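You operate a simulated robot arm through the tools that you are given. There is no shell and no other tool.

You run a simulated robot arm. Do the job below in one go: nothing can be reset, and whatever is moved stays where it is left.

## Task
Put the carton named on the blue job card in the green bin, then file the card under DONE.
Fine: the cartons are in the drawer with the yellow tag; shut it again and leave the others. Set down upright: what you pick out. Where these are worked on the way, their far stop is far enough and under half their travel is too little: drawer with the yellow tag.

Only the result counts: the job must be done as asked and must still hold three seconds after the hand-in. Knocking over, shifting, dropping, spilling or breaking anything else fails it.

## Robot
A 6-joint arm with a two-finger parallel gripper on a trunk, on a base that moves. Base frame: it is fixed to the floor where the robot stands at the start and does not move with it; the origin is under the middle of the robot, x ahead of it, y to its left, z up; the surface under the hand at the start is at about z = 0.85. Readings come in m, degrees, newtons and seconds.
With the tool pointing down near the work surface it reaches from about 0.46 to 0.88 m from the robot's upright axis, wherever it stands. Its first joint turns from -115.0 to 115.0 degrees. Places, roughly: drawer with the yellow tag [0.8, -0.3, 0.7]; inside of the green bin [0.2, -0.6, 0.9]; slot of the green card file [-0.6, -1, 0.9]. Payload 4.2 kg.
Tool frame: the origin (TCP) lies between the finger pads and is the grasp point; the fingertips stand 0.023 m ahead of it; z points along the fingers, y is the line along which they close. Largest opening 0.094 m; finger width 0.038, thickness 0.01; the body of the gripper, 0.054 by 0.096 m, starts 0.039 m behind the TCP.
Orientation is that of the tool frame in the base frame, as [roll, pitch, yaw] about the fixed x, y, z axes, in that order (R = Rz(yaw) Ry(pitch) Rx(roll)). With the fingers straight down and closing along the base's y, the tool's x points along the base's -x, its y along +y and its z along -z.

## Interface
- The arm moves only by the tool play_rows. Its arguments are lists of equal length, an entry for each row: "slide": the shift along the base's x, y, z in units of 250 mm (1.0 is 250 mm), a list of three; "turn": the turn, a rotation vector about the base's x, y, z in units of 60 degrees (1.0 is 60 degrees), a list of three; "grip": the finger opening in m, from 0 to 0.094. In form: {"slide": [[x, y, z], ...], "turn": [[wx, wy, wz], ...], "grip": [grip, ...]}. A call has 1 to 20 rows; each row is the pose to reach, as a shift and turn from the pose commanded when the call began. A call with a number of a shift or a turn outside -1 to 1 is refused whole. Rows are played at 5 a second. More than 0.05 m and 8.6 degrees between two rows, or a gripper value outside its range, and nothing of the call is played. A pose out of reach is approached as far as the arm can. The call stops where the force on the tool passes 40 N (or 10 N more than at its start, if that is more) or the arm is blocked; 0.2 s more then pass. The fingers move at their own pace (about 0.108 m/s each) and stop on an object; they squeeze with about 28 N. The grip force told is the motor's: it shows also when the fingers shut on nothing. Time passes only in rows, and 0.2 s behind the last, so rows that repeat a pose let the fingers close. The reply holds the time, the measured pose of the TCP, the force on the tool along the base axes, the opening and the grip force, in the units named above and with some noise, with the torque about the TCP (base axes, N m) and any sound that the robot's microphone picked up.
- Cameras (640 x 400 px; columns grow to the right, rows downward): "scene" is now at [0.1802, 0.1094, 1.2503]; the picture's right is [-0.97, -0.23, 0.01], its down [-0.12, 0.51, -0.85] and it looks along [0.19, -0.83, -0.53] (base axes); focal length 214 px, centre (320, 200). "wrist" rides on the gripper at [0.087, 0.016, -0.075] in the tool frame; the picture's right is [-0.18, 0.98, 0.00], its down [-0.58, -0.11, -0.81] and it looks along [-0.79, -0.15, 0.59] (tool axes); focal length 243 px, centre (320, 200).
- snapshot(camera): a new picture of that camera. The clock stands still meanwhile.
- move_column(by): slides the trunk up (or, below 0, down) by that many m; the arm and the scene camera ride with it, the base frame stays. It gives what a move gives, with no picture.
- steer(legs): drives the robot by 1 to 6 legs, each [ahead, turn to the left] in m and degrees, along the robot's own axes; the way and the turn of a leg run together, so that a leg with both is an arc; at most 1.5 m and 180 degrees a leg. The arm and the cameras ride along, it lands a little off, and it stops where it bumps. It gives what a move gives.
- turn_head(pan, tilt): turns the head with the scene camera to pan (to the left, within 80 degrees either way) and tilt (down, from -29 to 69), counted from straight ahead of the robot. It gives what a move gives.
- point_at(camera, pixels): for up to 12 pixels [column, row] of the newest picture of that camera ("zoom" is the newest enlarged one), the place [x, y, z] in the base frame of the surface seen there, good to about 0.002 m. The clock stands still meanwhile.
- inspect(camera, box): a new picture of the part [left, top, right, bottom] of that camera's present view, enlarged. The clock stands still meanwhile.
- finish_job(): hands the job in; it is judged then, once.

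Open the gripper and draw the arm clear of the work before you hand the job in, unless the task says otherwise.

The tools are called after ">>>" as name(argument=value, ...) on one line, values as JSON. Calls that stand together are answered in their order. play_rows: Moves the arm, as the interface text tells. Its arguments: {"type":"object","properties":{"slide":{"type":"array","items":{"type":"array","items":{"type":"number"}}},"turn":{"type":"array","items":{"type":"array","items":{"type":"number"}}},"grip":{"type":"array","items":{"type":"number"}}},"required":["slide","turn","grip"]} The other tools are called the same way: move_column (by) moves the trunk up or down; steer (legs) drives the base; turn_head (pan, tilt) turns the head that bears the scene camera; snapshot (camera) takes a picture; point_at (camera, pixels) gives the place of the surface under pixels of a picture; inspect (camera, box) takes an enlarged picture of a part of a camera's view; finish_job () hands the job in.

At the start:

```text
time_s: 0.0
position: [0.2441, -0.4413, 1.1812]
tcp_rot: [-180.0, -0.1, -180.0]
ft_force: [-0.5, -0.4, 0.1]
wrist_torque: [0.0, 0.02, 0.03]
opening: 0.0941
grip_force: 0.0
trunk travel left (down, up): [-0.6, 0.39]
robot x, y, heading: [-0.0005, -0.0, -0.2]
head pan, tilt (commanded): [-77.0, 31.8]
```

scene: 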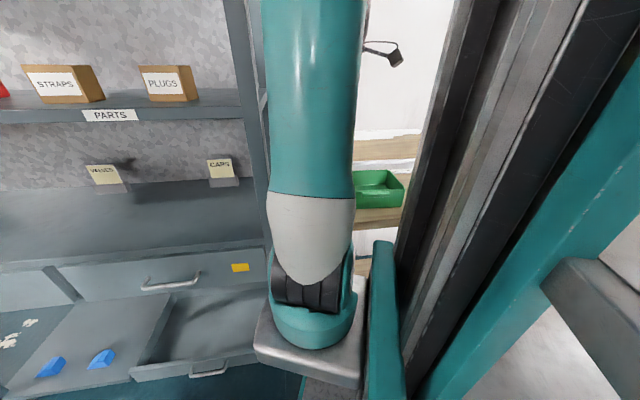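
wrist: 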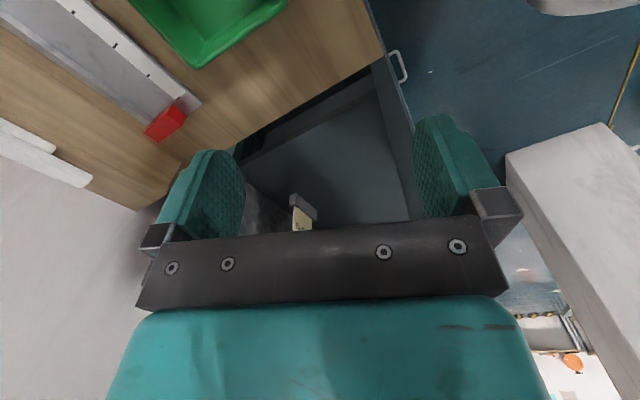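

The scene picture shows a cabinet with drawers (yellow tag at about (240,268)), a green bin, and shelves with cartons. I look around first by turning the head straight ahead.

>>> turn_head(pan=-30, tilt=30)

>>> snapshot(camera="scene")

```text
time_s: 1.1
position: [0.2393, -0.4381, 1.1824]
tcp_rot: [-179.9, 0.1, 180.0]
ft_force: [-0.3, -0.9, 0.0]
wrist_torque: [-0.01, 0.01, -0.05]
opening: 0.0942
grip_force: 0.0
trunk travel left (down, up): [-0.6, 0.39]
robot x, y, heading: [0.0015, -0.0003, -0.0]
head pan, tilt (commanded): [-30.0, 30.0]
```

```text
taken
```

scene: 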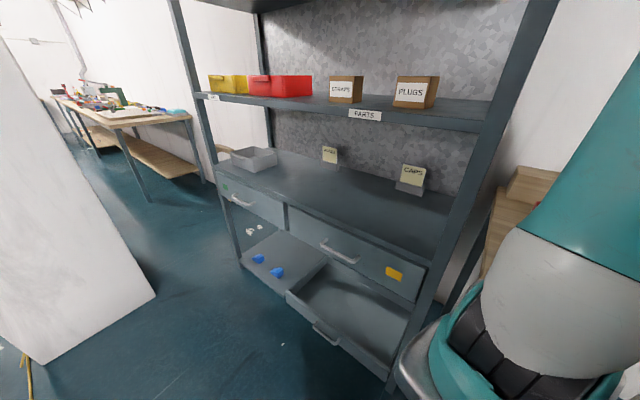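

The rack shows a drawer with a yellow tag at (394,273), a second drawer with a green tag at (226,190), and an open lower drawer. I look for the blue card around the room.

>>> inspect(camera="scene", box=[200, 130, 460, 390])

>>> turn_head(pan=30, tilt=30)

>>> snapshot(camera="scene")

>>> turn_head(pan=80, tilt=30)

>>> snapshot(camera="scene")

>>> turn_head(pan=-80, tilt=20)

>>> snapshot(camera="scene")

```text
1.54 times, centred on (330, 260) of scene
```

zoom: 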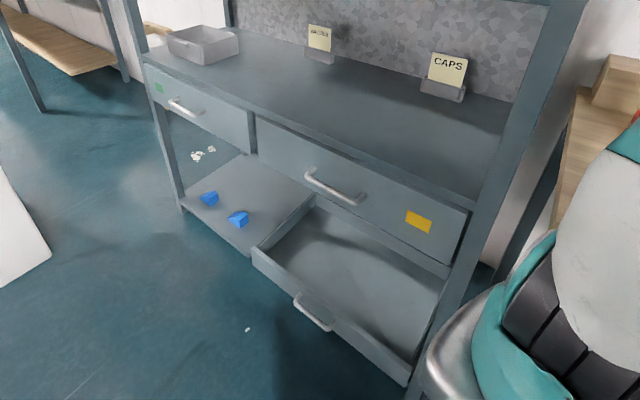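

```text
time_s: 2.5
position: [0.2404, -0.4399, 1.181]
tcp_rot: [-180.0, 0.1, 180.0]
ft_force: [0.7, 0.1, -1.0]
wrist_torque: [0.0, -0.02, -0.02]
opening: 0.094
grip_force: 0.0
trunk travel left (down, up): [-0.6, 0.39]
robot x, y, heading: [0.0014, 0.0013, 0.1]
head pan, tilt (commanded): [30.0, 30.0]
```

```text
taken
```

scene: 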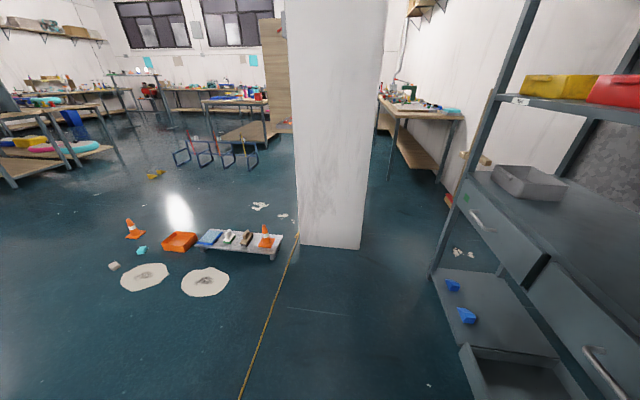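

```text
time_s: 3.6
position: [0.2394, -0.4396, 1.1819]
tcp_rot: [180.0, 0.0, 179.9]
ft_force: [0.7, -0.4, -0.2]
wrist_torque: [0.02, 0.0, 0.0]
opening: 0.0938
grip_force: 0.1
trunk travel left (down, up): [-0.6, 0.39]
robot x, y, heading: [0.0007, 0.0024, -0.3]
head pan, tilt (commanded): [80.0, 30.0]
```

```text
taken
```

scene: 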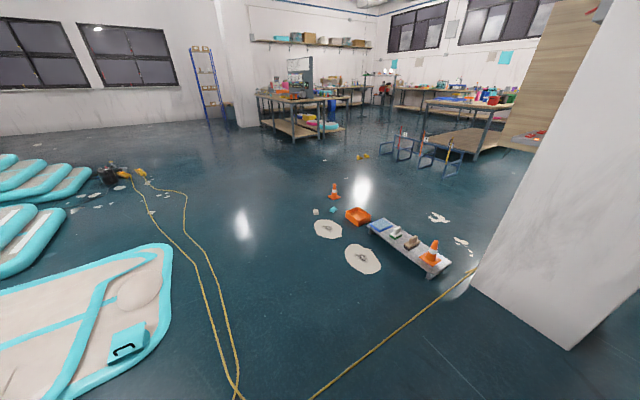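

```text
time_s: 6.1
position: [0.24, -0.4383, 1.1812]
tcp_rot: [180.0, 0.1, -179.9]
ft_force: [0.4, -0.3, 0.5]
wrist_torque: [0.01, 0.0, -0.01]
opening: 0.0943
grip_force: 0.0
trunk travel left (down, up): [-0.6, 0.39]
robot x, y, heading: [-0.0007, -0.0018, 0.2]
head pan, tilt (commanded): [-80.0, 20.0]
```

```text
taken
```

scene: 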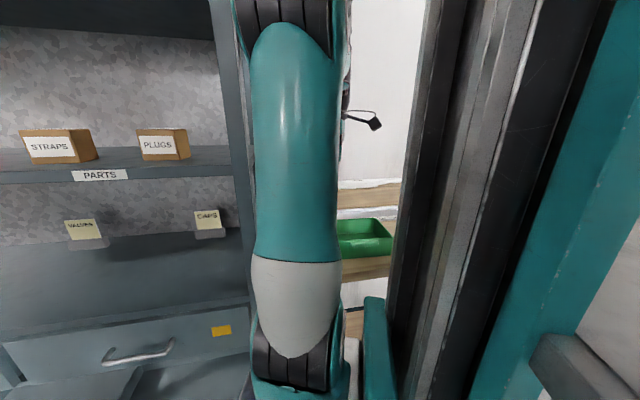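

The scene camera is partly blocked by the arm. I look at the wrist picture closely for the bench (green bin at (210,30), red object at (165,120)).

>>> snapshot(camera="wrist")

>>> point_at(camera="wrist", pixels=[[210, 40], [165, 120], [300, 210], [60, 100], [300, 40], [380, 50], [40, 150], [560, 200], [340, 150]])

>>> point_at(camera="scene", pixels=[[221, 330], [140, 354], [365, 230], [370, 265], [370, 195], [365, 320], [60, 147], [165, 143], [83, 230], [207, 220]])

```text
taken
```

wrist: 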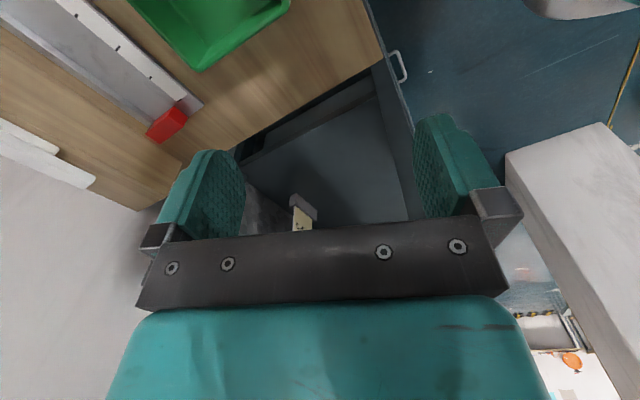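

```text
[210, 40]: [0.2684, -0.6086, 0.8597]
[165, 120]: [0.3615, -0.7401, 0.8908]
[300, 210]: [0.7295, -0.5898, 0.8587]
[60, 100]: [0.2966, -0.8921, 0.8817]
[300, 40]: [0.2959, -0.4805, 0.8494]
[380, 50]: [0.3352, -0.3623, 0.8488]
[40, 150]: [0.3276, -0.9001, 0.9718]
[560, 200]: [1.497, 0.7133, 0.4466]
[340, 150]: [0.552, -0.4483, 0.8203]
```

```text
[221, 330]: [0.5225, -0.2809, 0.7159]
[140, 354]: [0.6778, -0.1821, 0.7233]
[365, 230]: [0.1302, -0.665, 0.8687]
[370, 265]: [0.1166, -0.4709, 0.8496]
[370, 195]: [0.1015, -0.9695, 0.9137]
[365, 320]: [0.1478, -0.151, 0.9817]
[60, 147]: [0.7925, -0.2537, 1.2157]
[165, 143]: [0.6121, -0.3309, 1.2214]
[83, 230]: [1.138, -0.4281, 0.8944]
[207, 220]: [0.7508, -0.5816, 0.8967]
```

The tag is at about (0.52,-0.28,0.72), the handle at (0.68,-0.18,0.72), and the rack stands at an angle of about 22 degrees. I still have to see the bench to the right, so I turn the base to the right in place (arm is at z 1.18, clear of the bench at 0.85).

>>> steer(legs=[[0, -50]])

>>> turn_head(pan=-40, tilt=25)

>>> snapshot(camera="scene")

>>> turn_head(pan=-5, tilt=25)

>>> snapshot(camera="scene")

>>> snapshot(camera="wrist")

```text
time_s: 8.7
position: [-0.175, -0.4681, 1.18]
tcp_rot: [-180.0, 0.1, 130.9]
ft_force: [0.5, -0.2, -0.4]
wrist_torque: [0.01, -0.06, -0.02]
opening: 0.0942
grip_force: 0.0
trunk travel left (down, up): [-0.6, 0.39]
robot x, y, heading: [0.0029, 0.0008, -49.1]
head pan, tilt (commanded): [-80.0, 20.0]
```

```text
time_s: 9.8
position: [-0.175, -0.469, 1.1794]
tcp_rot: [180.0, 0.2, 131.0]
ft_force: [-0.2, -0.7, 0.2]
wrist_torque: [-0.02, 0.02, 0.01]
opening: 0.094
grip_force: 0.0
trunk travel left (down, up): [-0.6, 0.39]
robot x, y, heading: [-0.0013, -0.0018, -49.1]
head pan, tilt (commanded): [-40.0, 25.0]
```

```text
taken
```

scene: 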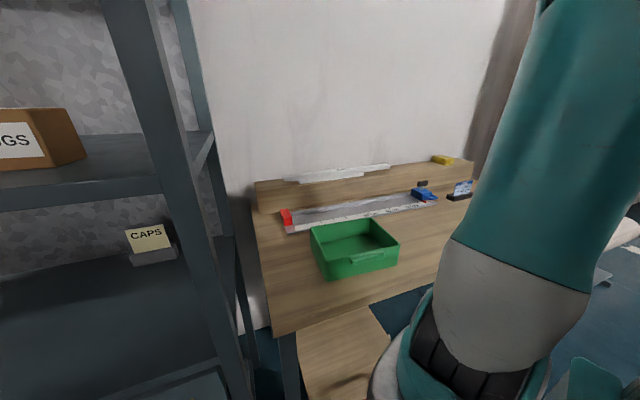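

```text
time_s: 10.8
position: [-0.1751, -0.4679, 1.1817]
tcp_rot: [-180.0, 0.1, 131.0]
ft_force: [0.2, -0.4, 0.3]
wrist_torque: [0.0, -0.01, -0.01]
opening: 0.094
grip_force: 0.0
trunk travel left (down, up): [-0.6, 0.39]
robot x, y, heading: [-0.0022, -0.0033, -49.3]
head pan, tilt (commanded): [-5.0, 25.0]
```

```text
taken
```

scene: 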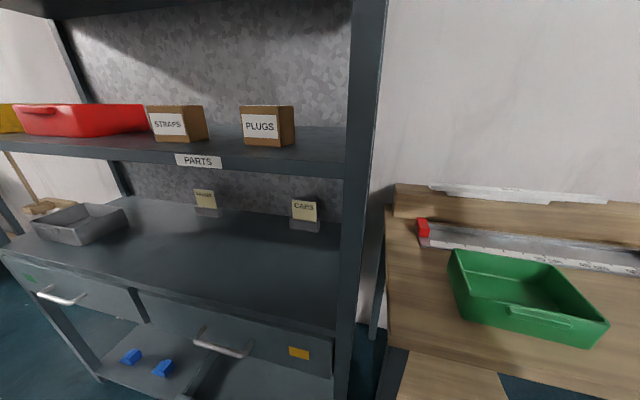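

```text
taken
```

wrist: 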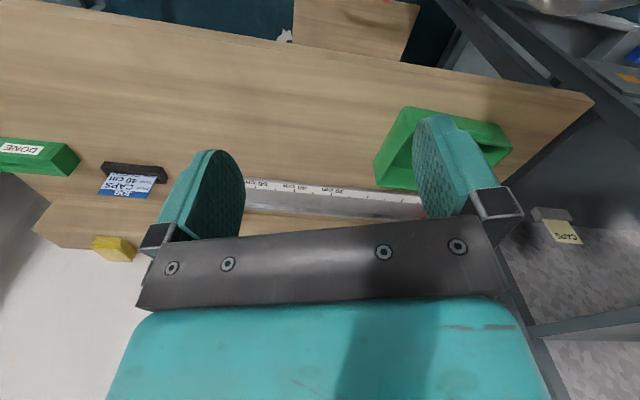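

The wrist picture (upside down) shows the blue job card in a dark holder at (130,183) and the green DONE file at (40,155). I enlarge it to read the card.

>>> inspect(camera="wrist", box=[0, 110, 200, 270])

>>> point_at(camera="wrist", pixels=[[128, 186], [130, 168], [105, 165], [165, 178], [75, 160], [20, 150], [40, 170], [113, 248], [40, 142], [300, 200], [400, 180], [100, 60]])

```text
2.50 times, centred on (100, 190) of wrist
```

zoom: 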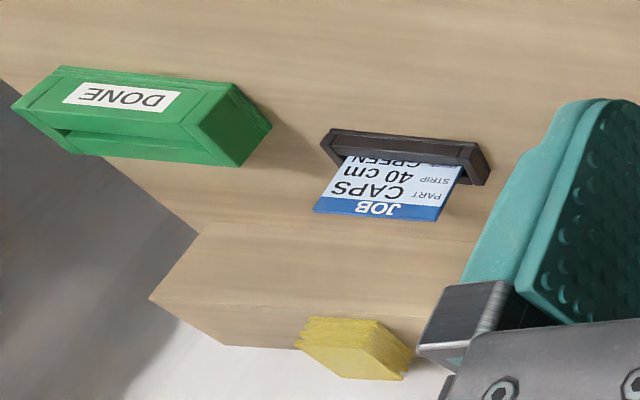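

```text
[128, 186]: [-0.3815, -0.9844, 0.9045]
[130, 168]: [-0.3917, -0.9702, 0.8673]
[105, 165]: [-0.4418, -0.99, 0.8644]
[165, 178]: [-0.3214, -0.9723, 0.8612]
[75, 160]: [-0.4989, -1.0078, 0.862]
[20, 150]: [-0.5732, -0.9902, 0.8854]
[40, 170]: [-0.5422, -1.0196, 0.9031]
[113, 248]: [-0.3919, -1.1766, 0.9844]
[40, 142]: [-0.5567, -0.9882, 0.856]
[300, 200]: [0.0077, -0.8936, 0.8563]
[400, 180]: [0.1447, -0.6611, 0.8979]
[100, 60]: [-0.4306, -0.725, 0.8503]
```

The card reads JOB – PART CAPS – STRIP 40 cm – ... GREEN, so the carton is CAPS. Now I look at the rack more closely with the head turned toward the yellow-tag drawer.

>>> turn_head(pan=10, tilt=45)

>>> snapshot(camera="scene")

```text
time_s: 11.6
position: [-0.1756, -0.4689, 1.1819]
tcp_rot: [180.0, 0.2, 131.0]
ft_force: [-0.2, -0.1, -0.8]
wrist_torque: [-0.02, 0.02, 0.0]
opening: 0.0941
grip_force: 0.1
trunk travel left (down, up): [-0.6, 0.39]
robot x, y, heading: [-0.0045, -0.0009, -49.0]
head pan, tilt (commanded): [10.0, 45.0]
```

```text
taken
```

scene: 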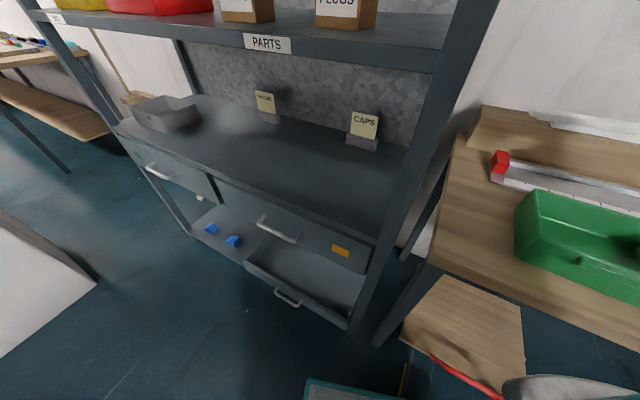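

I measure the drawer front, handle ends and neighbours with point_at.

>>> point_at(camera="scene", pixels=[[260, 219], [298, 240], [278, 231], [340, 250], [220, 186], [368, 265], [225, 205], [360, 275], [300, 200], [372, 235], [385, 230], [288, 297]])

>>> inspect(camera="scene", box=[190, 160, 400, 320])

```text
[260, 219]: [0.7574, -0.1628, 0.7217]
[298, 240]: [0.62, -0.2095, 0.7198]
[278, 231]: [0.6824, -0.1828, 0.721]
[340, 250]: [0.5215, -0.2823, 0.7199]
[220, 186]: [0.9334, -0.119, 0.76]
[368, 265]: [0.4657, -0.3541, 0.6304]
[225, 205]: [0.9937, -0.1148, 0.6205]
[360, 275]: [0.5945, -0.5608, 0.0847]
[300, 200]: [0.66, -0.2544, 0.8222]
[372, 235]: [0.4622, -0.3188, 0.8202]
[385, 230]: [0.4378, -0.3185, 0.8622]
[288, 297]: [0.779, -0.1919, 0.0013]
```

```text
2.50 times, centred on (295, 240) of scene
```

zoom: 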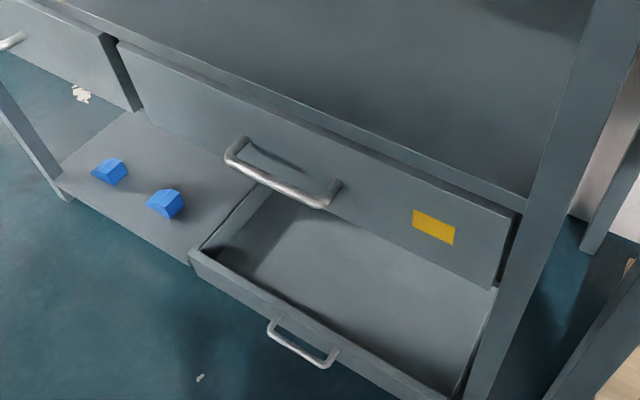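

I measure handle and drawer details in the enlarged picture.

>>> point_at(camera="zoom", pixels=[[232, 160], [280, 185], [325, 203], [245, 140], [340, 183], [432, 227], [130, 55], [515, 225], [490, 283], [300, 130], [190, 255], [300, 345]])

>>> point_at(camera="zoom", pixels=[[285, 333], [360, 260], [430, 385], [250, 205], [350, 100], [525, 190], [150, 40], [110, 170], [40, 60], [125, 90], [140, 110], [520, 235]])

```text
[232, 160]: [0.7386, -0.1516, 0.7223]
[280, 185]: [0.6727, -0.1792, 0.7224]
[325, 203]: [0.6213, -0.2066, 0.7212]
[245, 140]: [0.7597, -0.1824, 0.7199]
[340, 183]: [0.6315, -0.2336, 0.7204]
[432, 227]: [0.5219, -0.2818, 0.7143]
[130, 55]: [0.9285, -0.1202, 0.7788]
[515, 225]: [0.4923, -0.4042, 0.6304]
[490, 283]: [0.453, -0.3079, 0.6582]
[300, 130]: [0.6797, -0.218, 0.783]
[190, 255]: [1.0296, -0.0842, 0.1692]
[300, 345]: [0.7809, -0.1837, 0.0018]
```

```text
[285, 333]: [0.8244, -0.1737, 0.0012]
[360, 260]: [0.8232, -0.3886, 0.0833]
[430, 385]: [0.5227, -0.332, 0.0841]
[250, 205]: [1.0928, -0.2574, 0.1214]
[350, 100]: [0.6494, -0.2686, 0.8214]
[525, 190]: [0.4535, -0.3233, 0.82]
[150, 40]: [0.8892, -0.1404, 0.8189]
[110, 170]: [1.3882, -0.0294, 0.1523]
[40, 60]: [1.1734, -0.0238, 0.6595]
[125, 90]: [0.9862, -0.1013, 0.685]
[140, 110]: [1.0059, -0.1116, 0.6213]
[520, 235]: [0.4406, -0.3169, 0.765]
```

The drawer front lies along (0.93,0.37) with its normal (-0.37,0.93); the handle bar runs (0.62,-0.21)–(0.74,-0.15) at z 0.721, about 0.03 off the front, and the CAPS carton should be inside. I turn the base back to heading 0 to work there.

>>> steer(legs=[[0, 49]])

```text
time_s: 14.2
position: [0.2308, -0.4444, 1.1828]
tcp_rot: [179.9, 0.1, 178.8]
ft_force: [-0.2, 0.1, -0.2]
wrist_torque: [-0.01, 0.01, -0.04]
opening: 0.0938
grip_force: 0.0
trunk travel left (down, up): [-0.6, 0.39]
robot x, y, heading: [-0.0038, 0.0007, -1.0]
head pan, tilt (commanded): [10.0, 45.0]
```

The arm is at (0.23,-0.44,1.18), right of the rack post. I swing it along an arc close to the robot (radius ≈0.46) to the front of the drawer, turning the yaw by 23° to line up with the drawer.

>>> play_rows(slide=[[0.085, 0.11, 0], [0.17, 0.22, 0], [0.255, 0.33, 0], [0.34, 0.44, 0], [0.425, 0.55, 0], [0.51, 0.66, 0], [0.595, 0.77, 0], [0.68, 0.88, 0]], turn=[[0, 0, 0.05], [0, 0, 0.1], [0, 0, 0.15], [0, 0, 0.2], [0, 0, 0.25], [0, 0, 0.3], [0, 0, 0.35], [0, 0, 0.4]], grip=[0.094, 0.094, 0.094, 0.094, 0.094, 0.094, 0.094, 0.094])

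```text
time_s: 16.0
position: [0.3995, -0.2251, 1.2067]
tcp_rot: [179.8, 0.4, -157.1]
ft_force: [-0.2, -0.5, 0.8]
wrist_torque: [0.01, 0.01, 0.0]
opening: 0.0941
grip_force: 0.1
out of reach, approached as far as the arm can: row 5, 6, 7, 8
trunk travel left (down, up): [-0.6, 0.39]
robot x, y, heading: [0.0005, -0.0039, -1.0]
head pan, tilt (commanded): [10.0, 45.0]
```

The swing worked (slight out-of-reach only in height). I continue to a point in front of the drawer, about (0.55, 0, 1.05).

>>> play_rows(slide=[[0.1, 0.15, 0], [0.2, 0.3, 0], [0.3, 0.45, -0.1], [0.4, 0.6, -0.2], [0.5, 0.75, -0.35], [0.6, 0.9, -0.5]], turn=[[0, 0, 0], [0, 0, 0], [0, 0, 0], [0, 0, 0], [0, 0, 0], [0, 0, 0]], grip=[0.094, 0.094, 0.094, 0.094, 0.094, 0.094])

>>> snapshot(camera="scene")

>>> snapshot(camera="wrist")

```text
refused: row 3 steps farther than a row can; nothing moved
```

```text
taken
```

scene: 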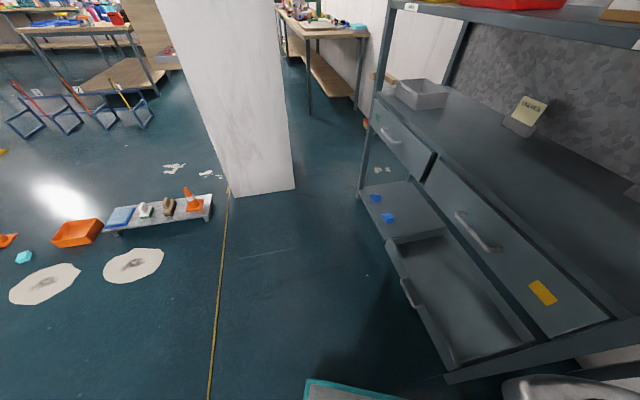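

```text
taken
```

wrist: 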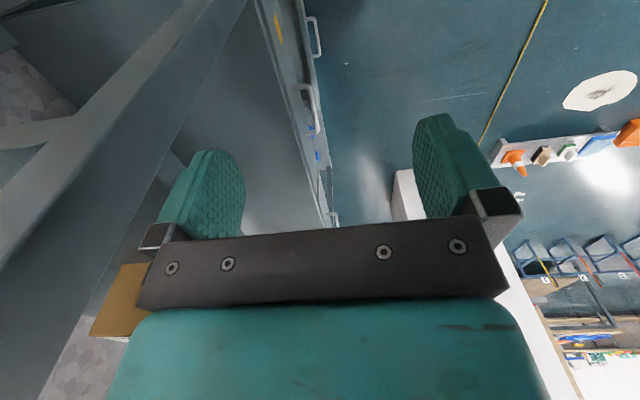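

The move was refused for too-large steps; I replay it in smaller steps. The wrist picture shows the hand just right of the drawer's end and the shelf.

>>> play_rows(slide=[[0.0, 0.12, 0], [0.03, 0.24, 0], [0.1, 0.36, 0], [0.2, 0.48, -0.05], [0.3, 0.6, -0.1], [0.4, 0.7, -0.2], [0.5, 0.8, -0.3], [0.6, 0.9, -0.4], [0.6, 0.9, -0.5]], turn=[[0, 0, 0], [0, 0, 0], [0, 0, 0], [0, 0, 0], [0, 0, 0], [0, 0, 0], [0, 0, 0], [0, 0, 0], [0, 0, 0]], grip=[0.094, 0.094, 0.094, 0.094, 0.094, 0.094, 0.094, 0.094, 0.094])

>>> turn_head(pan=-20, tilt=45)

>>> snapshot(camera="scene")

>>> snapshot(camera="wrist")

```text
time_s: 18.0
position: [0.5507, -0.0044, 1.0853]
tcp_rot: [179.9, 0.4, -157.2]
ft_force: [0.0, -0.3, 0.1]
wrist_torque: [0.02, -0.07, -0.01]
opening: 0.0936
grip_force: 0.1
out of reach, approached as far as the arm can: row 4
trunk travel left (down, up): [-0.6, 0.39]
robot x, y, heading: [-0.0034, -0.0002, -1.1]
head pan, tilt (commanded): [10.0, 45.0]
```

```text
time_s: 18.9
position: [0.5491, -0.0043, 1.0856]
tcp_rot: [180.0, 0.3, -157.2]
ft_force: [-0.2, -0.6, 0.0]
wrist_torque: [0.02, 0.0, 0.03]
opening: 0.0941
grip_force: 0.1
trunk travel left (down, up): [-0.6, 0.39]
robot x, y, heading: [-0.0006, -0.0023, -1.1]
head pan, tilt (commanded): [-20.0, 45.0]
```

```text
taken
```

scene: 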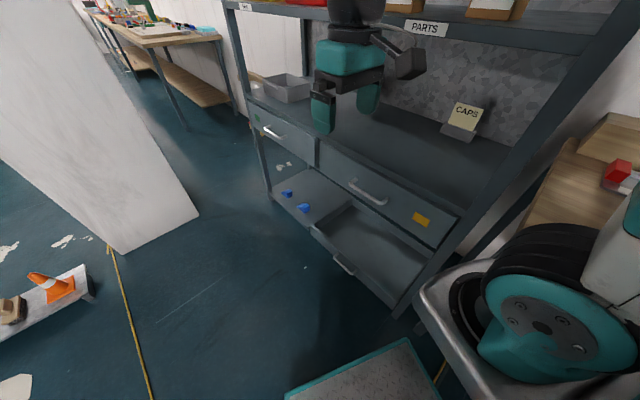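

```text
taken
```

wrist: 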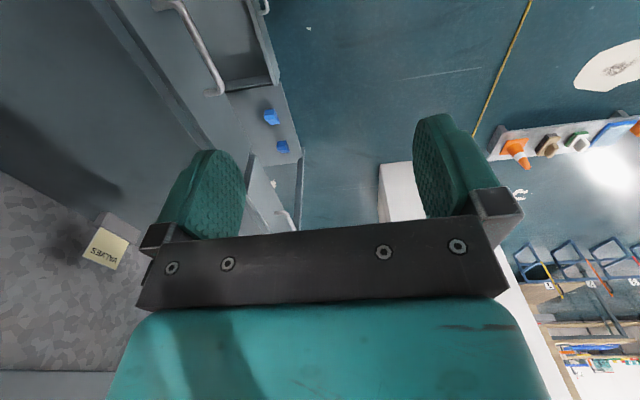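

The hand is in front of the drawer. I check where the arm mount plate (silver, about (440,290)) and base edge (teal, (360,370)) are, to know the clearance when the drawer comes out.

>>> point_at(camera="scene", pixels=[[425, 293], [470, 268], [450, 350], [500, 395], [290, 390], [408, 345], [366, 196], [420, 219], [350, 265], [343, 265], [400, 300], [318, 228]])

```text
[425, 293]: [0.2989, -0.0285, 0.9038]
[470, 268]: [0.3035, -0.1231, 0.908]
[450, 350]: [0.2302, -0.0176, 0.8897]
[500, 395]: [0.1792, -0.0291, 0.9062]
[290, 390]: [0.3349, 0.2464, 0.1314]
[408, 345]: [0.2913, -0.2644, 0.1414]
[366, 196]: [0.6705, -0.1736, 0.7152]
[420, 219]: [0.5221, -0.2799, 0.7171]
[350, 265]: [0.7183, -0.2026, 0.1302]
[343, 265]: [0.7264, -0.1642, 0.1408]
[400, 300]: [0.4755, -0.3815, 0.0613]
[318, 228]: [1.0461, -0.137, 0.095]
```

Arm plate is at z≈0.9, above the drawer's top (0.785), so I leave the trunk. I now tilt the hand about the drawer's long axis so the fingers point at the drawer front, lowering slightly.

>>> play_rows(slide=[[0, 0, -0.07], [0, 0, -0.14], [0, 0, -0.21], [0, 0, -0.28], [0, 0, -0.35], [0, 0, -0.42], [0, 0, -0.5], [0, 0, -0.56]], turn=[[-0.116, -0.046, 0], [-0.232, -0.093, 0], [-0.348, -0.139, 0], [-0.464, -0.185, 0], [-0.58, -0.231, 0], [-0.697, -0.278, 0], [-0.813, -0.324, 0], [-0.929, -0.37, 0]], grip=[0.09, 0.08, 0.07, 0.06, 0.05, 0.05, 0.05, 0.05])

```text
time_s: 20.8
position: [0.5502, -0.0051, 0.9471]
tcp_rot: [-119.9, -0.8, -157.4]
ft_force: [-0.3, -0.5, 0.4]
wrist_torque: [0.05, -0.02, 0.02]
opening: 0.05
grip_force: 0.1
trunk travel left (down, up): [-0.6, 0.39]
robot x, y, heading: [-0.0029, 0.001, -0.9]
head pan, tilt (commanded): [-20.0, 45.0]
```

Tilt is at 60°. I add 15° more and move to a pre-grasp point about 9 cm in front of the handle.

>>> play_rows(slide=[[0.05, -0.05, -0.1], [0.1, -0.1, -0.2], [0.16, -0.16, -0.32], [0.22, -0.22, -0.44], [0.28, -0.28, -0.56], [0.34, -0.33, -0.69], [0.396, -0.388, -0.824]], turn=[[-0.033, -0.013, -0.002], [-0.067, -0.027, -0.004], [-0.1, -0.04, -0.008], [-0.133, -0.053, -0.01], [-0.166, -0.066, -0.014], [-0.2, -0.08, -0.018], [-0.232, -0.0925, -0.018]], grip=[0.05, 0.05, 0.05, 0.05, 0.05, 0.05, 0.05])

>>> snapshot(camera="scene")

>>> snapshot(camera="wrist")

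```text
time_s: 22.4
position: [0.6496, -0.1009, 0.7432]
tcp_rot: [-104.8, -0.9, -158.7]
ft_force: [-0.1, -0.1, 0.6]
wrist_torque: [0.02, -0.03, -0.01]
opening: 0.0501
grip_force: 0.0
trunk travel left (down, up): [-0.6, 0.39]
robot x, y, heading: [0.0005, 0.0, -1.3]
head pan, tilt (commanded): [-20.0, 45.0]
```

```text
taken
```

scene: 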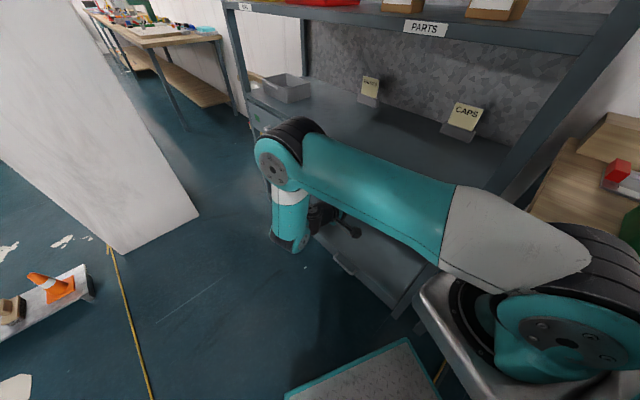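

```text
taken
```

wrist: 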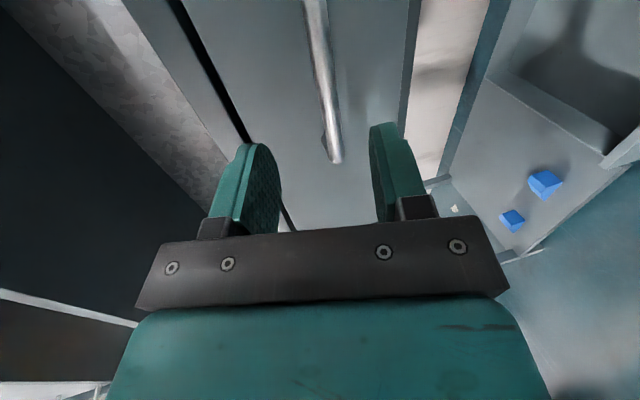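

The wrist picture shows the bar (column ≈325) centred between the fingers (245 and 400). I advance about 8 cm so the fingers straddle the bar.

>>> play_rows(slide=[[0.028, -0.072, -0.021], [0.057, -0.144, -0.042], [0.086, -0.216, -0.063], [0.114, -0.288, -0.084]], turn=[[0, 0, 0], [0, 0, 0], [0, 0, 0], [0, 0, 0]], grip=[0.05, 0.05, 0.05, 0.05])

>>> snapshot(camera="wrist")

```text
time_s: 23.4
position: [0.6763, -0.1723, 0.7211]
tcp_rot: [-105.0, -0.8, -158.7]
ft_force: [0.5, -0.5, -0.2]
wrist_torque: [-0.01, 0.01, 0.02]
opening: 0.0504
grip_force: 0.1
trunk travel left (down, up): [-0.6, 0.39]
robot x, y, heading: [-0.0016, -0.0043, -1.0]
head pan, tilt (commanded): [-20.0, 45.0]
```

```text
taken
```

wrist: 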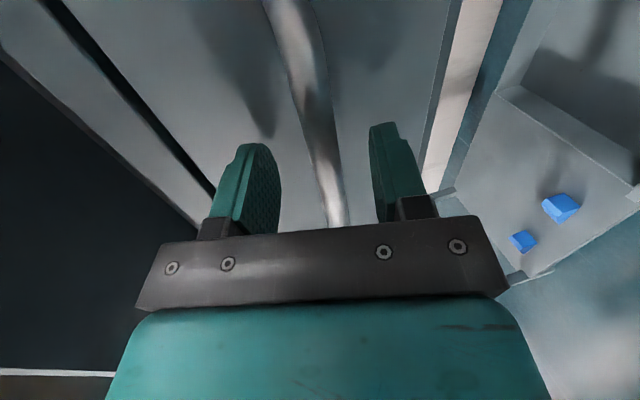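

The bar now passes between the fingers (column ≈325) with no contact force. I close the gripper on it.

>>> play_rows(slide=[[0, 0, 0], [0, 0, 0], [0, 0, 0], [0, 0, 0]], turn=[[0, 0, 0], [0, 0, 0], [0, 0, 0], [0, 0, 0]], grip=[0.03, 0.01, 0.0, 0.0])

```text
time_s: 24.4
position: [0.676, -0.1721, 0.7178]
tcp_rot: [-105.5, -0.8, -158.8]
ft_force: [-7.3, 7.0, -33.2]
wrist_torque: [0.88, -1.73, 0.22]
opening: 0.0139
grip_force: 45.2
trunk travel left (down, up): [-0.6, 0.39]
robot x, y, heading: [0.0025, -0.0018, -1.2]
head pan, tilt (commanded): [-20.0, 45.0]
```

Gripped (opening 0.014), but the tool is pulled down by 33 N since the bar sits ~4 mm lower. I relieve it by lowering the commanded pose 4 mm.

>>> play_rows(slide=[[0, 0, -0.008], [-0.002, 0.003, -0.016], [-0.002, 0.003, -0.016]], turn=[[0, 0, 0], [0, 0, 0], [0, 0, 0]], grip=[0, 0, 0])

```text
time_s: 25.1
position: [0.6762, -0.1714, 0.7167]
tcp_rot: [-104.9, -0.9, -158.8]
ft_force: [-16.9, -3.0, -5.5]
wrist_torque: [0.67, -1.31, -1.04]
opening: 0.0139
grip_force: 45.4
trunk travel left (down, up): [-0.6, 0.39]
robot x, y, heading: [-0.0008, 0.0037, -1.3]
head pan, tilt (commanded): [-20.0, 45.0]
```

The force is down to about 17 N. I now pull the drawer out along its normal (-0.37, 0.93).

>>> play_rows(slide=[[-0.03, 0.074, 0], [-0.06, 0.149, 0], [-0.089, 0.223, 0], [-0.118, 0.297, 0], [-0.148, 0.372, 0], [-0.178, 0.446, 0], [-0.207, 0.52, 0], [-0.237, 0.595, 0], [-0.266, 0.669, 0], [-0.296, 0.743, 0]], turn=[[0, 0, 0], [0, 0, 0], [0, 0, 0], [0, 0, 0], [0, 0, 0], [0, 0, 0], [0, 0, 0], [0, 0, 0], [0, 0, 0], [0, 0, 0]], grip=[0, 0, 0, 0, 0, 0, 0, 0, 0, 0])

>>> snapshot(camera="scene")

>>> snapshot(camera="wrist")

```text
time_s: 26.9
position: [0.6175, -0.0249, 0.7168]
tcp_rot: [-104.8, -0.3, -158.6]
ft_force: [7.8, 5.0, -9.4]
wrist_torque: [0.53, -0.78, 0.28]
opening: 0.0137
grip_force: 44.7
trunk travel left (down, up): [-0.6, 0.39]
robot x, y, heading: [-0.0014, 0.0001, -1.2]
head pan, tilt (commanded): [-20.0, 45.0]
stopped in row 8: the force on the tool passed its limit at 42 N (the readings are from after the stop); the commanded pose is now the measured one
```

```text
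taken
```

scene: 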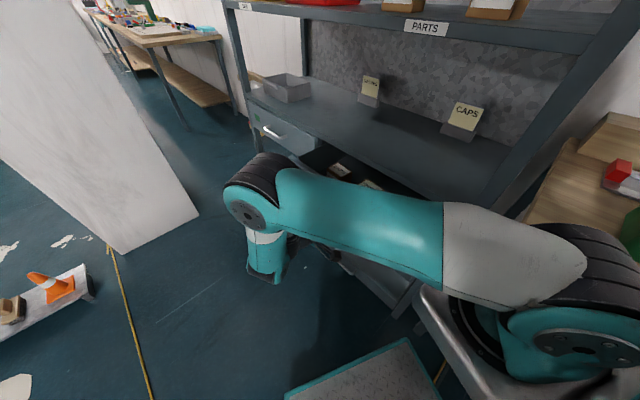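

```text
taken
```

wrist: 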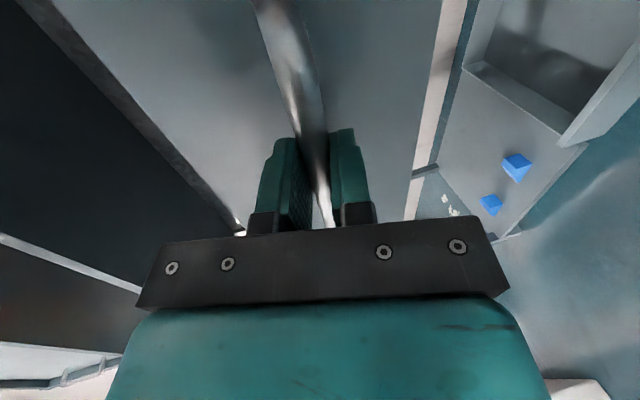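

The drawer came out 0.158 m before the force limit tripped. I try a bit further, slowly, to see whether that's the far stop.

>>> play_rows(slide=[[-0.015, 0.037, 0], [-0.03, 0.074, 0], [-0.044, 0.111, 0], [-0.059, 0.149, 0], [-0.074, 0.186, 0], [-0.089, 0.223, 0]], turn=[[0, 0, 0], [0, 0, 0], [0, 0, 0], [0, 0, 0], [0, 0, 0], [0, 0, 0]], grip=[0, 0, 0, 0, 0, 0])

```text
time_s: 28.4
position: [0.5951, 0.0335, 0.7168]
tcp_rot: [-105.1, -0.2, -158.2]
ft_force: [26.8, 11.8, -29.5]
wrist_torque: [0.55, -0.32, -0.09]
opening: 0.0139
grip_force: 45.1
trunk travel left (down, up): [-0.6, 0.39]
robot x, y, heading: [0.0004, -0.0012, -0.8]
head pan, tilt (commanded): [-20.0, 45.0]
stopped in row 6: the force on the tool passed its limit at 40 N (the readings are from after the stop); the commanded pose is now the measured one
```

It moved further to 0.22 m; the stop was caused by sideways (+u) and vertical strain, not by a pull. I relieve the strain and continue.

>>> play_rows(slide=[[0.005, 0.002, -0.005], [0.01, 0.004, -0.01]], turn=[[0, 0, 0], [0, 0, 0]], grip=[0, 0])

```text
time_s: 29.1
position: [0.5955, 0.0312, 0.7187]
tcp_rot: [-104.8, -0.5, -158.6]
ft_force: [3.2, 5.8, -25.0]
wrist_torque: [0.57, -0.91, 1.38]
opening: 0.0137
grip_force: 45.5
trunk travel left (down, up): [-0.6, 0.39]
robot x, y, heading: [0.0004, 0.005, -1.0]
head pan, tilt (commanded): [-20.0, 45.0]
```

>>> play_rows(slide=[[0, 0, -0.008], [-0.015, 0.037, -0.01], [-0.03, 0.074, -0.01], [-0.044, 0.111, -0.01], [-0.059, 0.149, -0.01], [-0.074, 0.186, -0.01], [-0.089, 0.223, -0.01], [-0.104, 0.26, -0.01]], turn=[[0, 0, 0], [0, 0, 0], [0, 0, 0], [0, 0, 0], [0, 0, 0], [0, 0, 0], [0, 0, 0], [0, 0, 0]], grip=[0, 0, 0, 0, 0, 0, 0, 0])

>>> snapshot(camera="scene")

```text
time_s: 30.9
position: [0.5686, 0.0976, 0.7182]
tcp_rot: [-104.5, 0.0, -158.6]
ft_force: [0.1, -0.9, 30.4]
wrist_torque: [-0.5, 0.6, -0.72]
opening: 0.0135
grip_force: 44.9
trunk travel left (down, up): [-0.6, 0.39]
robot x, y, heading: [0.0001, -0.0006, -1.1]
head pan, tilt (commanded): [-20.0, 45.0]
```

```text
taken
```

scene: 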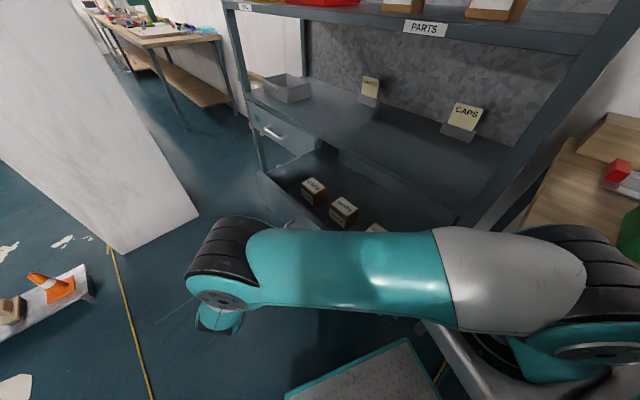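

The drawer is out ≈0.29 m and cartons are visible at (313,190), (343,212) and (377,228). I look closer.

>>> inspect(camera="scene", box=[240, 130, 480, 280])

>>> point_at(camera="scene", pixels=[[313, 184], [313, 195], [345, 204], [343, 213], [376, 228], [268, 178], [300, 210], [400, 195], [330, 160], [455, 215]])

```text
2.67 times, centred on (360, 205) of scene
```

zoom: 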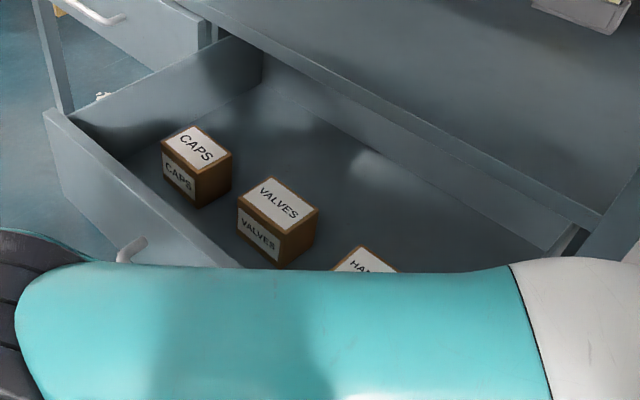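

```text
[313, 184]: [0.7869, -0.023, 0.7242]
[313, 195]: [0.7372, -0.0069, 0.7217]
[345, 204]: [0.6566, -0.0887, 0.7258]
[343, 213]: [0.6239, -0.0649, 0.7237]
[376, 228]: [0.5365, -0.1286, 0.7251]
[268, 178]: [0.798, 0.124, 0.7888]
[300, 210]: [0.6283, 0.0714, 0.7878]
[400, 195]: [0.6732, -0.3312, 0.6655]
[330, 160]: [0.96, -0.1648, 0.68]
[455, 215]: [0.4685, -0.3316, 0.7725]
```

CAPS is the left carton at about (0.76,-0.015), top z≈0.724. I pull the drawer on gently to its far stop, relieving the vertical strain first.

>>> play_rows(slide=[[0, 0, 0.006], [-0.004, 0.009, 0.01], [-0.012, 0.03, 0.01], [-0.022, 0.056, 0.01], [-0.033, 0.084, 0.01], [-0.044, 0.111, 0.01], [-0.059, 0.149, 0.01], [-0.074, 0.186, 0.01]], turn=[[0, 0, 0], [0, 0, 0], [0, 0, 0], [0, 0, 0], [0, 0, 0], [0, 0, 0], [0, 0, 0], [0, 0, 0]], grip=[0, 0, 0, 0, 0, 0, 0, 0])

```text
time_s: 31.9
position: [0.5635, 0.1058, 0.7175]
tcp_rot: [-105.2, 0.1, -157.8]
ft_force: [38.4, -3.9, -22.2]
wrist_torque: [0.1, 0.16, 0.76]
opening: 0.0135
grip_force: 44.9
out of reach, approached as far as the arm can: row 4, 5
trunk travel left (down, up): [-0.6, 0.39]
robot x, y, heading: [0.0013, 0.0011, -1.1]
head pan, tilt (commanded): [-20.0, 45.0]
stopped in row 5: the force on the tool passed its limit at 53 N (the readings are from after the stop); the commanded pose is now the measured one
```

The arm reaches its own limit here with the drawer out ≈0.30 m, well past half. I open the fingers to let go of the handle.

>>> play_rows(slide=[[0.006, 0.0, -0.004], [0.006, 0, -0.004], [0.006, 0, -0.004]], turn=[[0, 0, 0], [0, 0, 0], [0, 0, 0]], grip=[0.02, 0.045, 0.045])

>>> snapshot(camera="wrist")

```text
time_s: 32.7
position: [0.5615, 0.106, 0.7188]
tcp_rot: [-105.0, 0.3, -157.9]
ft_force: [0.6, -0.2, -0.4]
wrist_torque: [0.02, 0.02, -0.02]
opening: 0.045
grip_force: 0.0
trunk travel left (down, up): [-0.6, 0.39]
robot x, y, heading: [-0.0044, 0.0012, -1.1]
head pan, tilt (commanded): [-20.0, 45.0]
```

```text
taken
```

wrist: 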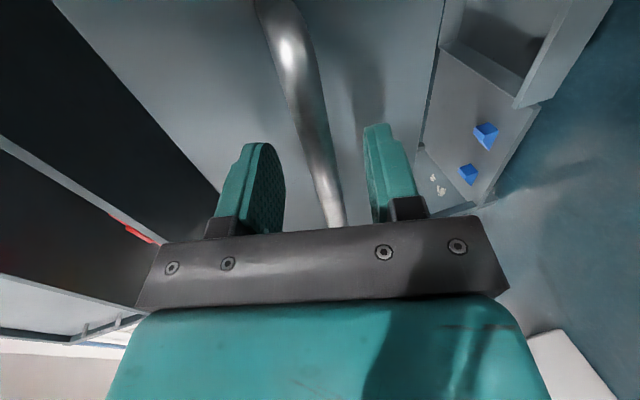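

Free of the handle with no force. I try backing off along the tool axis in small steps.

>>> play_rows(slide=[[-0.014, 0.036, 0.01], [-0.028, 0.072, 0.02]], turn=[[0, 0, 0], [0, 0, 0]], grip=[0.045, 0.045])

```text
time_s: 33.3
position: [0.549, 0.1159, 0.7263]
tcp_rot: [-105.3, 0.3, -157.9]
ft_force: [0.4, -0.3, -0.5]
wrist_torque: [0.01, 0.01, 0.0]
opening: 0.0453
grip_force: 0.1
out of reach, approached as far as the arm can: row 1, 2
trunk travel left (down, up): [-0.6, 0.39]
robot x, y, heading: [0.0017, -0.0003, -1.1]
head pan, tilt (commanded): [-20.0, 45.0]
```

The arm is at its inner limit, but turning the base 5° to the left moves the hand almost exactly along the drawer normal, freeing the fingers from the bar.

>>> steer(legs=[[0, 5]])

>>> snapshot(camera="wrist")

>>> snapshot(camera="scene")

```text
time_s: 34.2
position: [0.5375, 0.163, 0.7266]
tcp_rot: [-105.2, 0.3, -152.9]
ft_force: [0.5, -0.5, -0.6]
wrist_torque: [0.02, 0.0, 0.03]
opening: 0.0449
grip_force: 0.1
trunk travel left (down, up): [-0.6, 0.39]
robot x, y, heading: [0.002, -0.0029, 3.7]
head pan, tilt (commanded): [-20.0, 45.0]
```

```text
taken
```

wrist: 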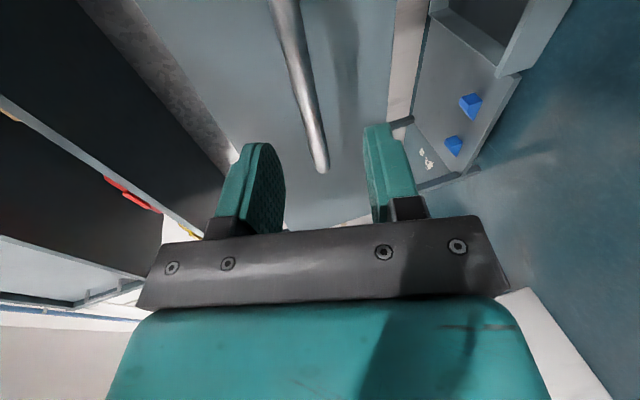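

```text
taken
```

scene: 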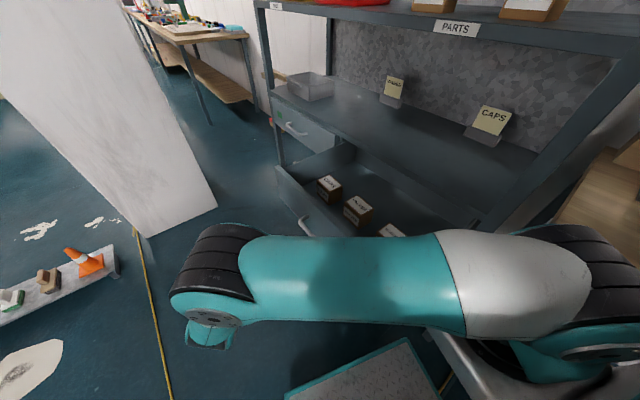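

The hand is clear of the bar (its end at (322,170)). I raise the hand and tilt it back to pointing down.

>>> play_rows(slide=[[0, 0, 0.15], [0, 0, 0.3], [0, 0, 0.4], [0, 0, 0.5], [0, 0, 0.6], [0, 0, 0.7], [0, 0, 0.8], [0, 0, 0.9], [0, 0, 1.0]], turn=[[0, 0, 0], [0.1, 0.05, 0], [0.223, 0.114, 0], [0.335, 0.17, 0], [0.445, 0.227, 0], [0.557, 0.284, 0], [0.668, 0.34, 0], [0.78, 0.397, 0], [0.89, 0.454, 0]], grip=[0.045, 0.045, 0.045, 0.045, 0.05, 0.06, 0.07, 0.08, 0.09])

```text
time_s: 36.2
position: [0.536, 0.1629, 0.9783]
tcp_rot: [-165.0, 0.2, -153.3]
ft_force: [0.3, 0.7, -0.3]
wrist_torque: [-0.04, -0.01, 0.01]
opening: 0.09
grip_force: 0.0
trunk travel left (down, up): [-0.6, 0.39]
robot x, y, heading: [-0.0014, 0.0014, 4.0]
head pan, tilt (commanded): [-20.0, 45.0]
```

Next I finish the tilt to straight down and go above the CAPS carton near (0.76,-0.015) at z≈0.95 to look at it.

>>> play_rows(slide=[[0.1, -0.08, 0], [0.2, -0.16, 0], [0.3, -0.24, 0], [0.4, -0.32, 0], [0.5, -0.4, 0], [0.6, -0.48, 0], [0.66, -0.56, 0]], turn=[[0.05, 0.025, 0], [0.1, 0.05, 0], [0.15, 0.076, -0.02], [0.2, 0.1, -0.04], [0.223, 0.114, -0.06], [0.223, 0.114, -0.08], [0.223, 0.114, -0.1]], grip=[0.094, 0.094, 0.094, 0.094, 0.094, 0.094, 0.094])

>>> snapshot(camera="wrist")

>>> snapshot(camera="scene")

```text
time_s: 37.8
position: [0.6987, 0.0194, 0.9764]
tcp_rot: [180.0, -0.7, -159.5]
ft_force: [0.0, -0.4, 0.3]
wrist_torque: [-0.01, 0.01, 0.02]
opening: 0.0943
grip_force: 0.0
trunk travel left (down, up): [-0.6, 0.39]
robot x, y, heading: [0.0002, -0.001, 4.1]
head pan, tilt (commanded): [-20.0, 45.0]
```

```text
taken
```

wrist: 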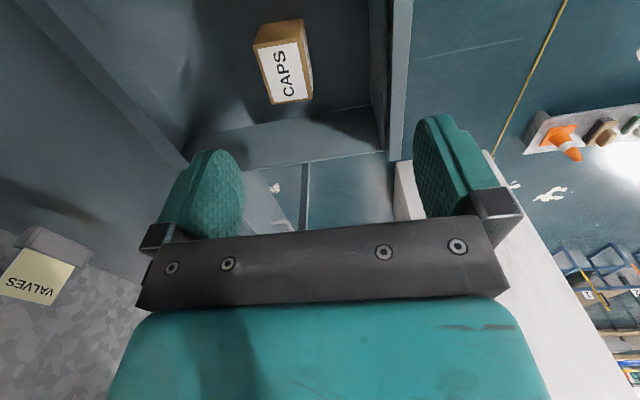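

```text
taken
```

scene: 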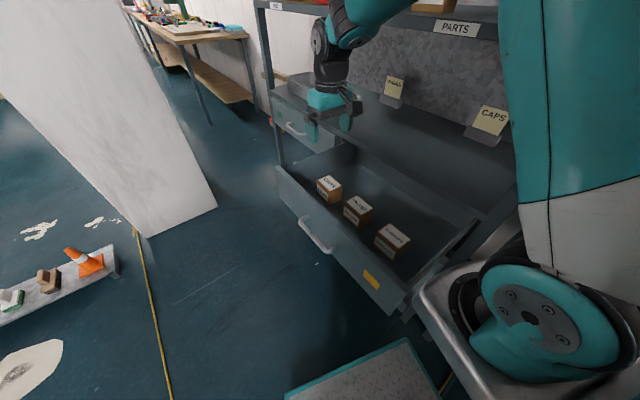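

The wrist picture shows CAPS at (285,70); the scene shows three cartons in the drawer. I enlarge and measure the CAPS carton's corners.

>>> inspect(camera="scene", box=[270, 150, 430, 270])

>>> point_at(camera="wrist", pixels=[[258, 52], [296, 42], [308, 97], [271, 103], [284, 72], [256, 38], [300, 20], [310, 60], [340, 90], [390, 80], [230, 60], [372, 20]])

```text
3.33 times, centred on (350, 210) of scene
```

zoom: 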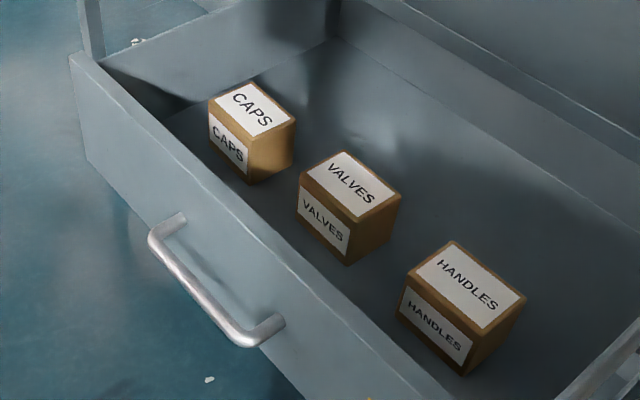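

```text
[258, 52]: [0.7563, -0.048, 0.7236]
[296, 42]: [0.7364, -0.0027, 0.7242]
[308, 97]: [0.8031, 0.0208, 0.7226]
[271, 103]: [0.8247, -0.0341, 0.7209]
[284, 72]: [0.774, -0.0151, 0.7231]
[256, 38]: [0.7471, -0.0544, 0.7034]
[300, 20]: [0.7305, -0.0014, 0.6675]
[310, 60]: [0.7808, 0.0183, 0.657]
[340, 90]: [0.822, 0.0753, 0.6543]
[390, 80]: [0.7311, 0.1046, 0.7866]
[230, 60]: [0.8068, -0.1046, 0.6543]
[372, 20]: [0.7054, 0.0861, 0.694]
```

I measure the carton's top corners in the enlarged picture as well as the drawer floor and walls.

>>> point_at(camera="zoom", pixels=[[211, 101], [252, 84], [294, 120], [249, 136], [252, 110], [230, 142], [272, 155], [302, 175], [345, 154], [250, 183], [90, 60], [220, 200]])

```text
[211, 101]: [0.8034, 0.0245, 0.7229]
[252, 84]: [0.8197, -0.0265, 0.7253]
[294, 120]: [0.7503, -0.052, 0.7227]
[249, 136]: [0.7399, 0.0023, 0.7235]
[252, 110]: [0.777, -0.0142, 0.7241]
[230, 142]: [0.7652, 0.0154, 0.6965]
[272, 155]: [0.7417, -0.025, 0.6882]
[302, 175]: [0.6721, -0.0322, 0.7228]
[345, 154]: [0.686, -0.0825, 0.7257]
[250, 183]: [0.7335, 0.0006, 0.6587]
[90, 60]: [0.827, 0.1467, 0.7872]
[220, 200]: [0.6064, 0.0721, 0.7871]
```

CAPS centre is at about (0.778,-0.013), ~0.054 wide across the drawer normal, top z 0.724, turned ≈20°, which matches the hand's yaw. I move above it and descend to z≈0.80 first.

>>> play_rows(slide=[[0.16, -0.065, 0], [0.317, -0.13, 0], [0.317, -0.13, -0.15], [0.317, -0.13, -0.3], [0.317, -0.13, -0.45], [0.317, -0.13, -0.6], [0.317, -0.13, -0.7]], turn=[[0, 0, 0], [0, 0, 0], [0, 0, 0], [0, 0, 0], [0, 0, 0], [0, 0, 0], [0, 0, 0]], grip=[0.094, 0.094, 0.094, 0.094, 0.094, 0.094, 0.094])

>>> snapshot(camera="wrist")

>>> snapshot(camera="scene")

```text
time_s: 39.4
position: [0.7787, -0.0071, 0.8003]
tcp_rot: [179.9, -0.7, -159.4]
ft_force: [-0.4, -0.1, 1.6]
wrist_torque: [0.02, -0.04, 0.01]
opening: 0.0939
grip_force: 0.0
trunk travel left (down, up): [-0.6, 0.39]
robot x, y, heading: [-0.0008, -0.0038, 3.6]
head pan, tilt (commanded): [-20.0, 45.0]
```

```text
taken
```

wrist: 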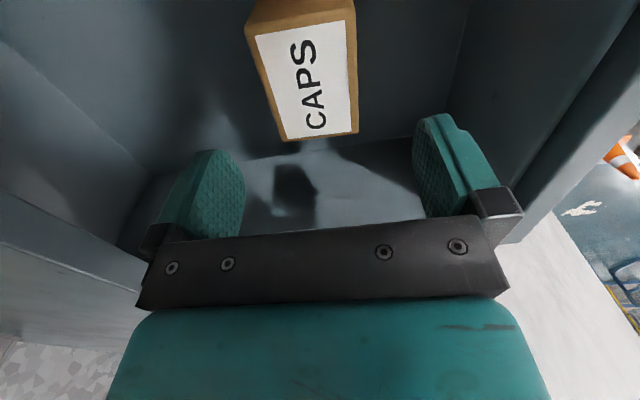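

```text
taken
```

scene: 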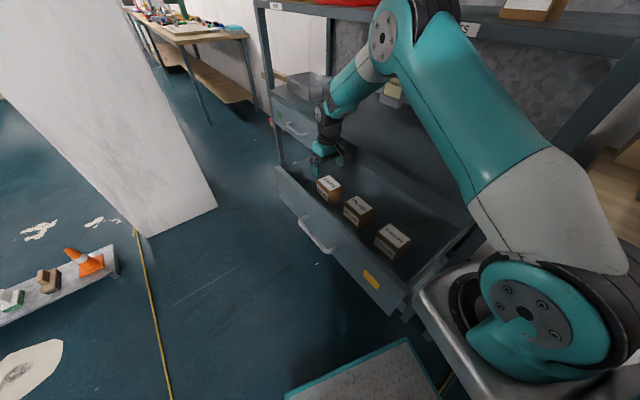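

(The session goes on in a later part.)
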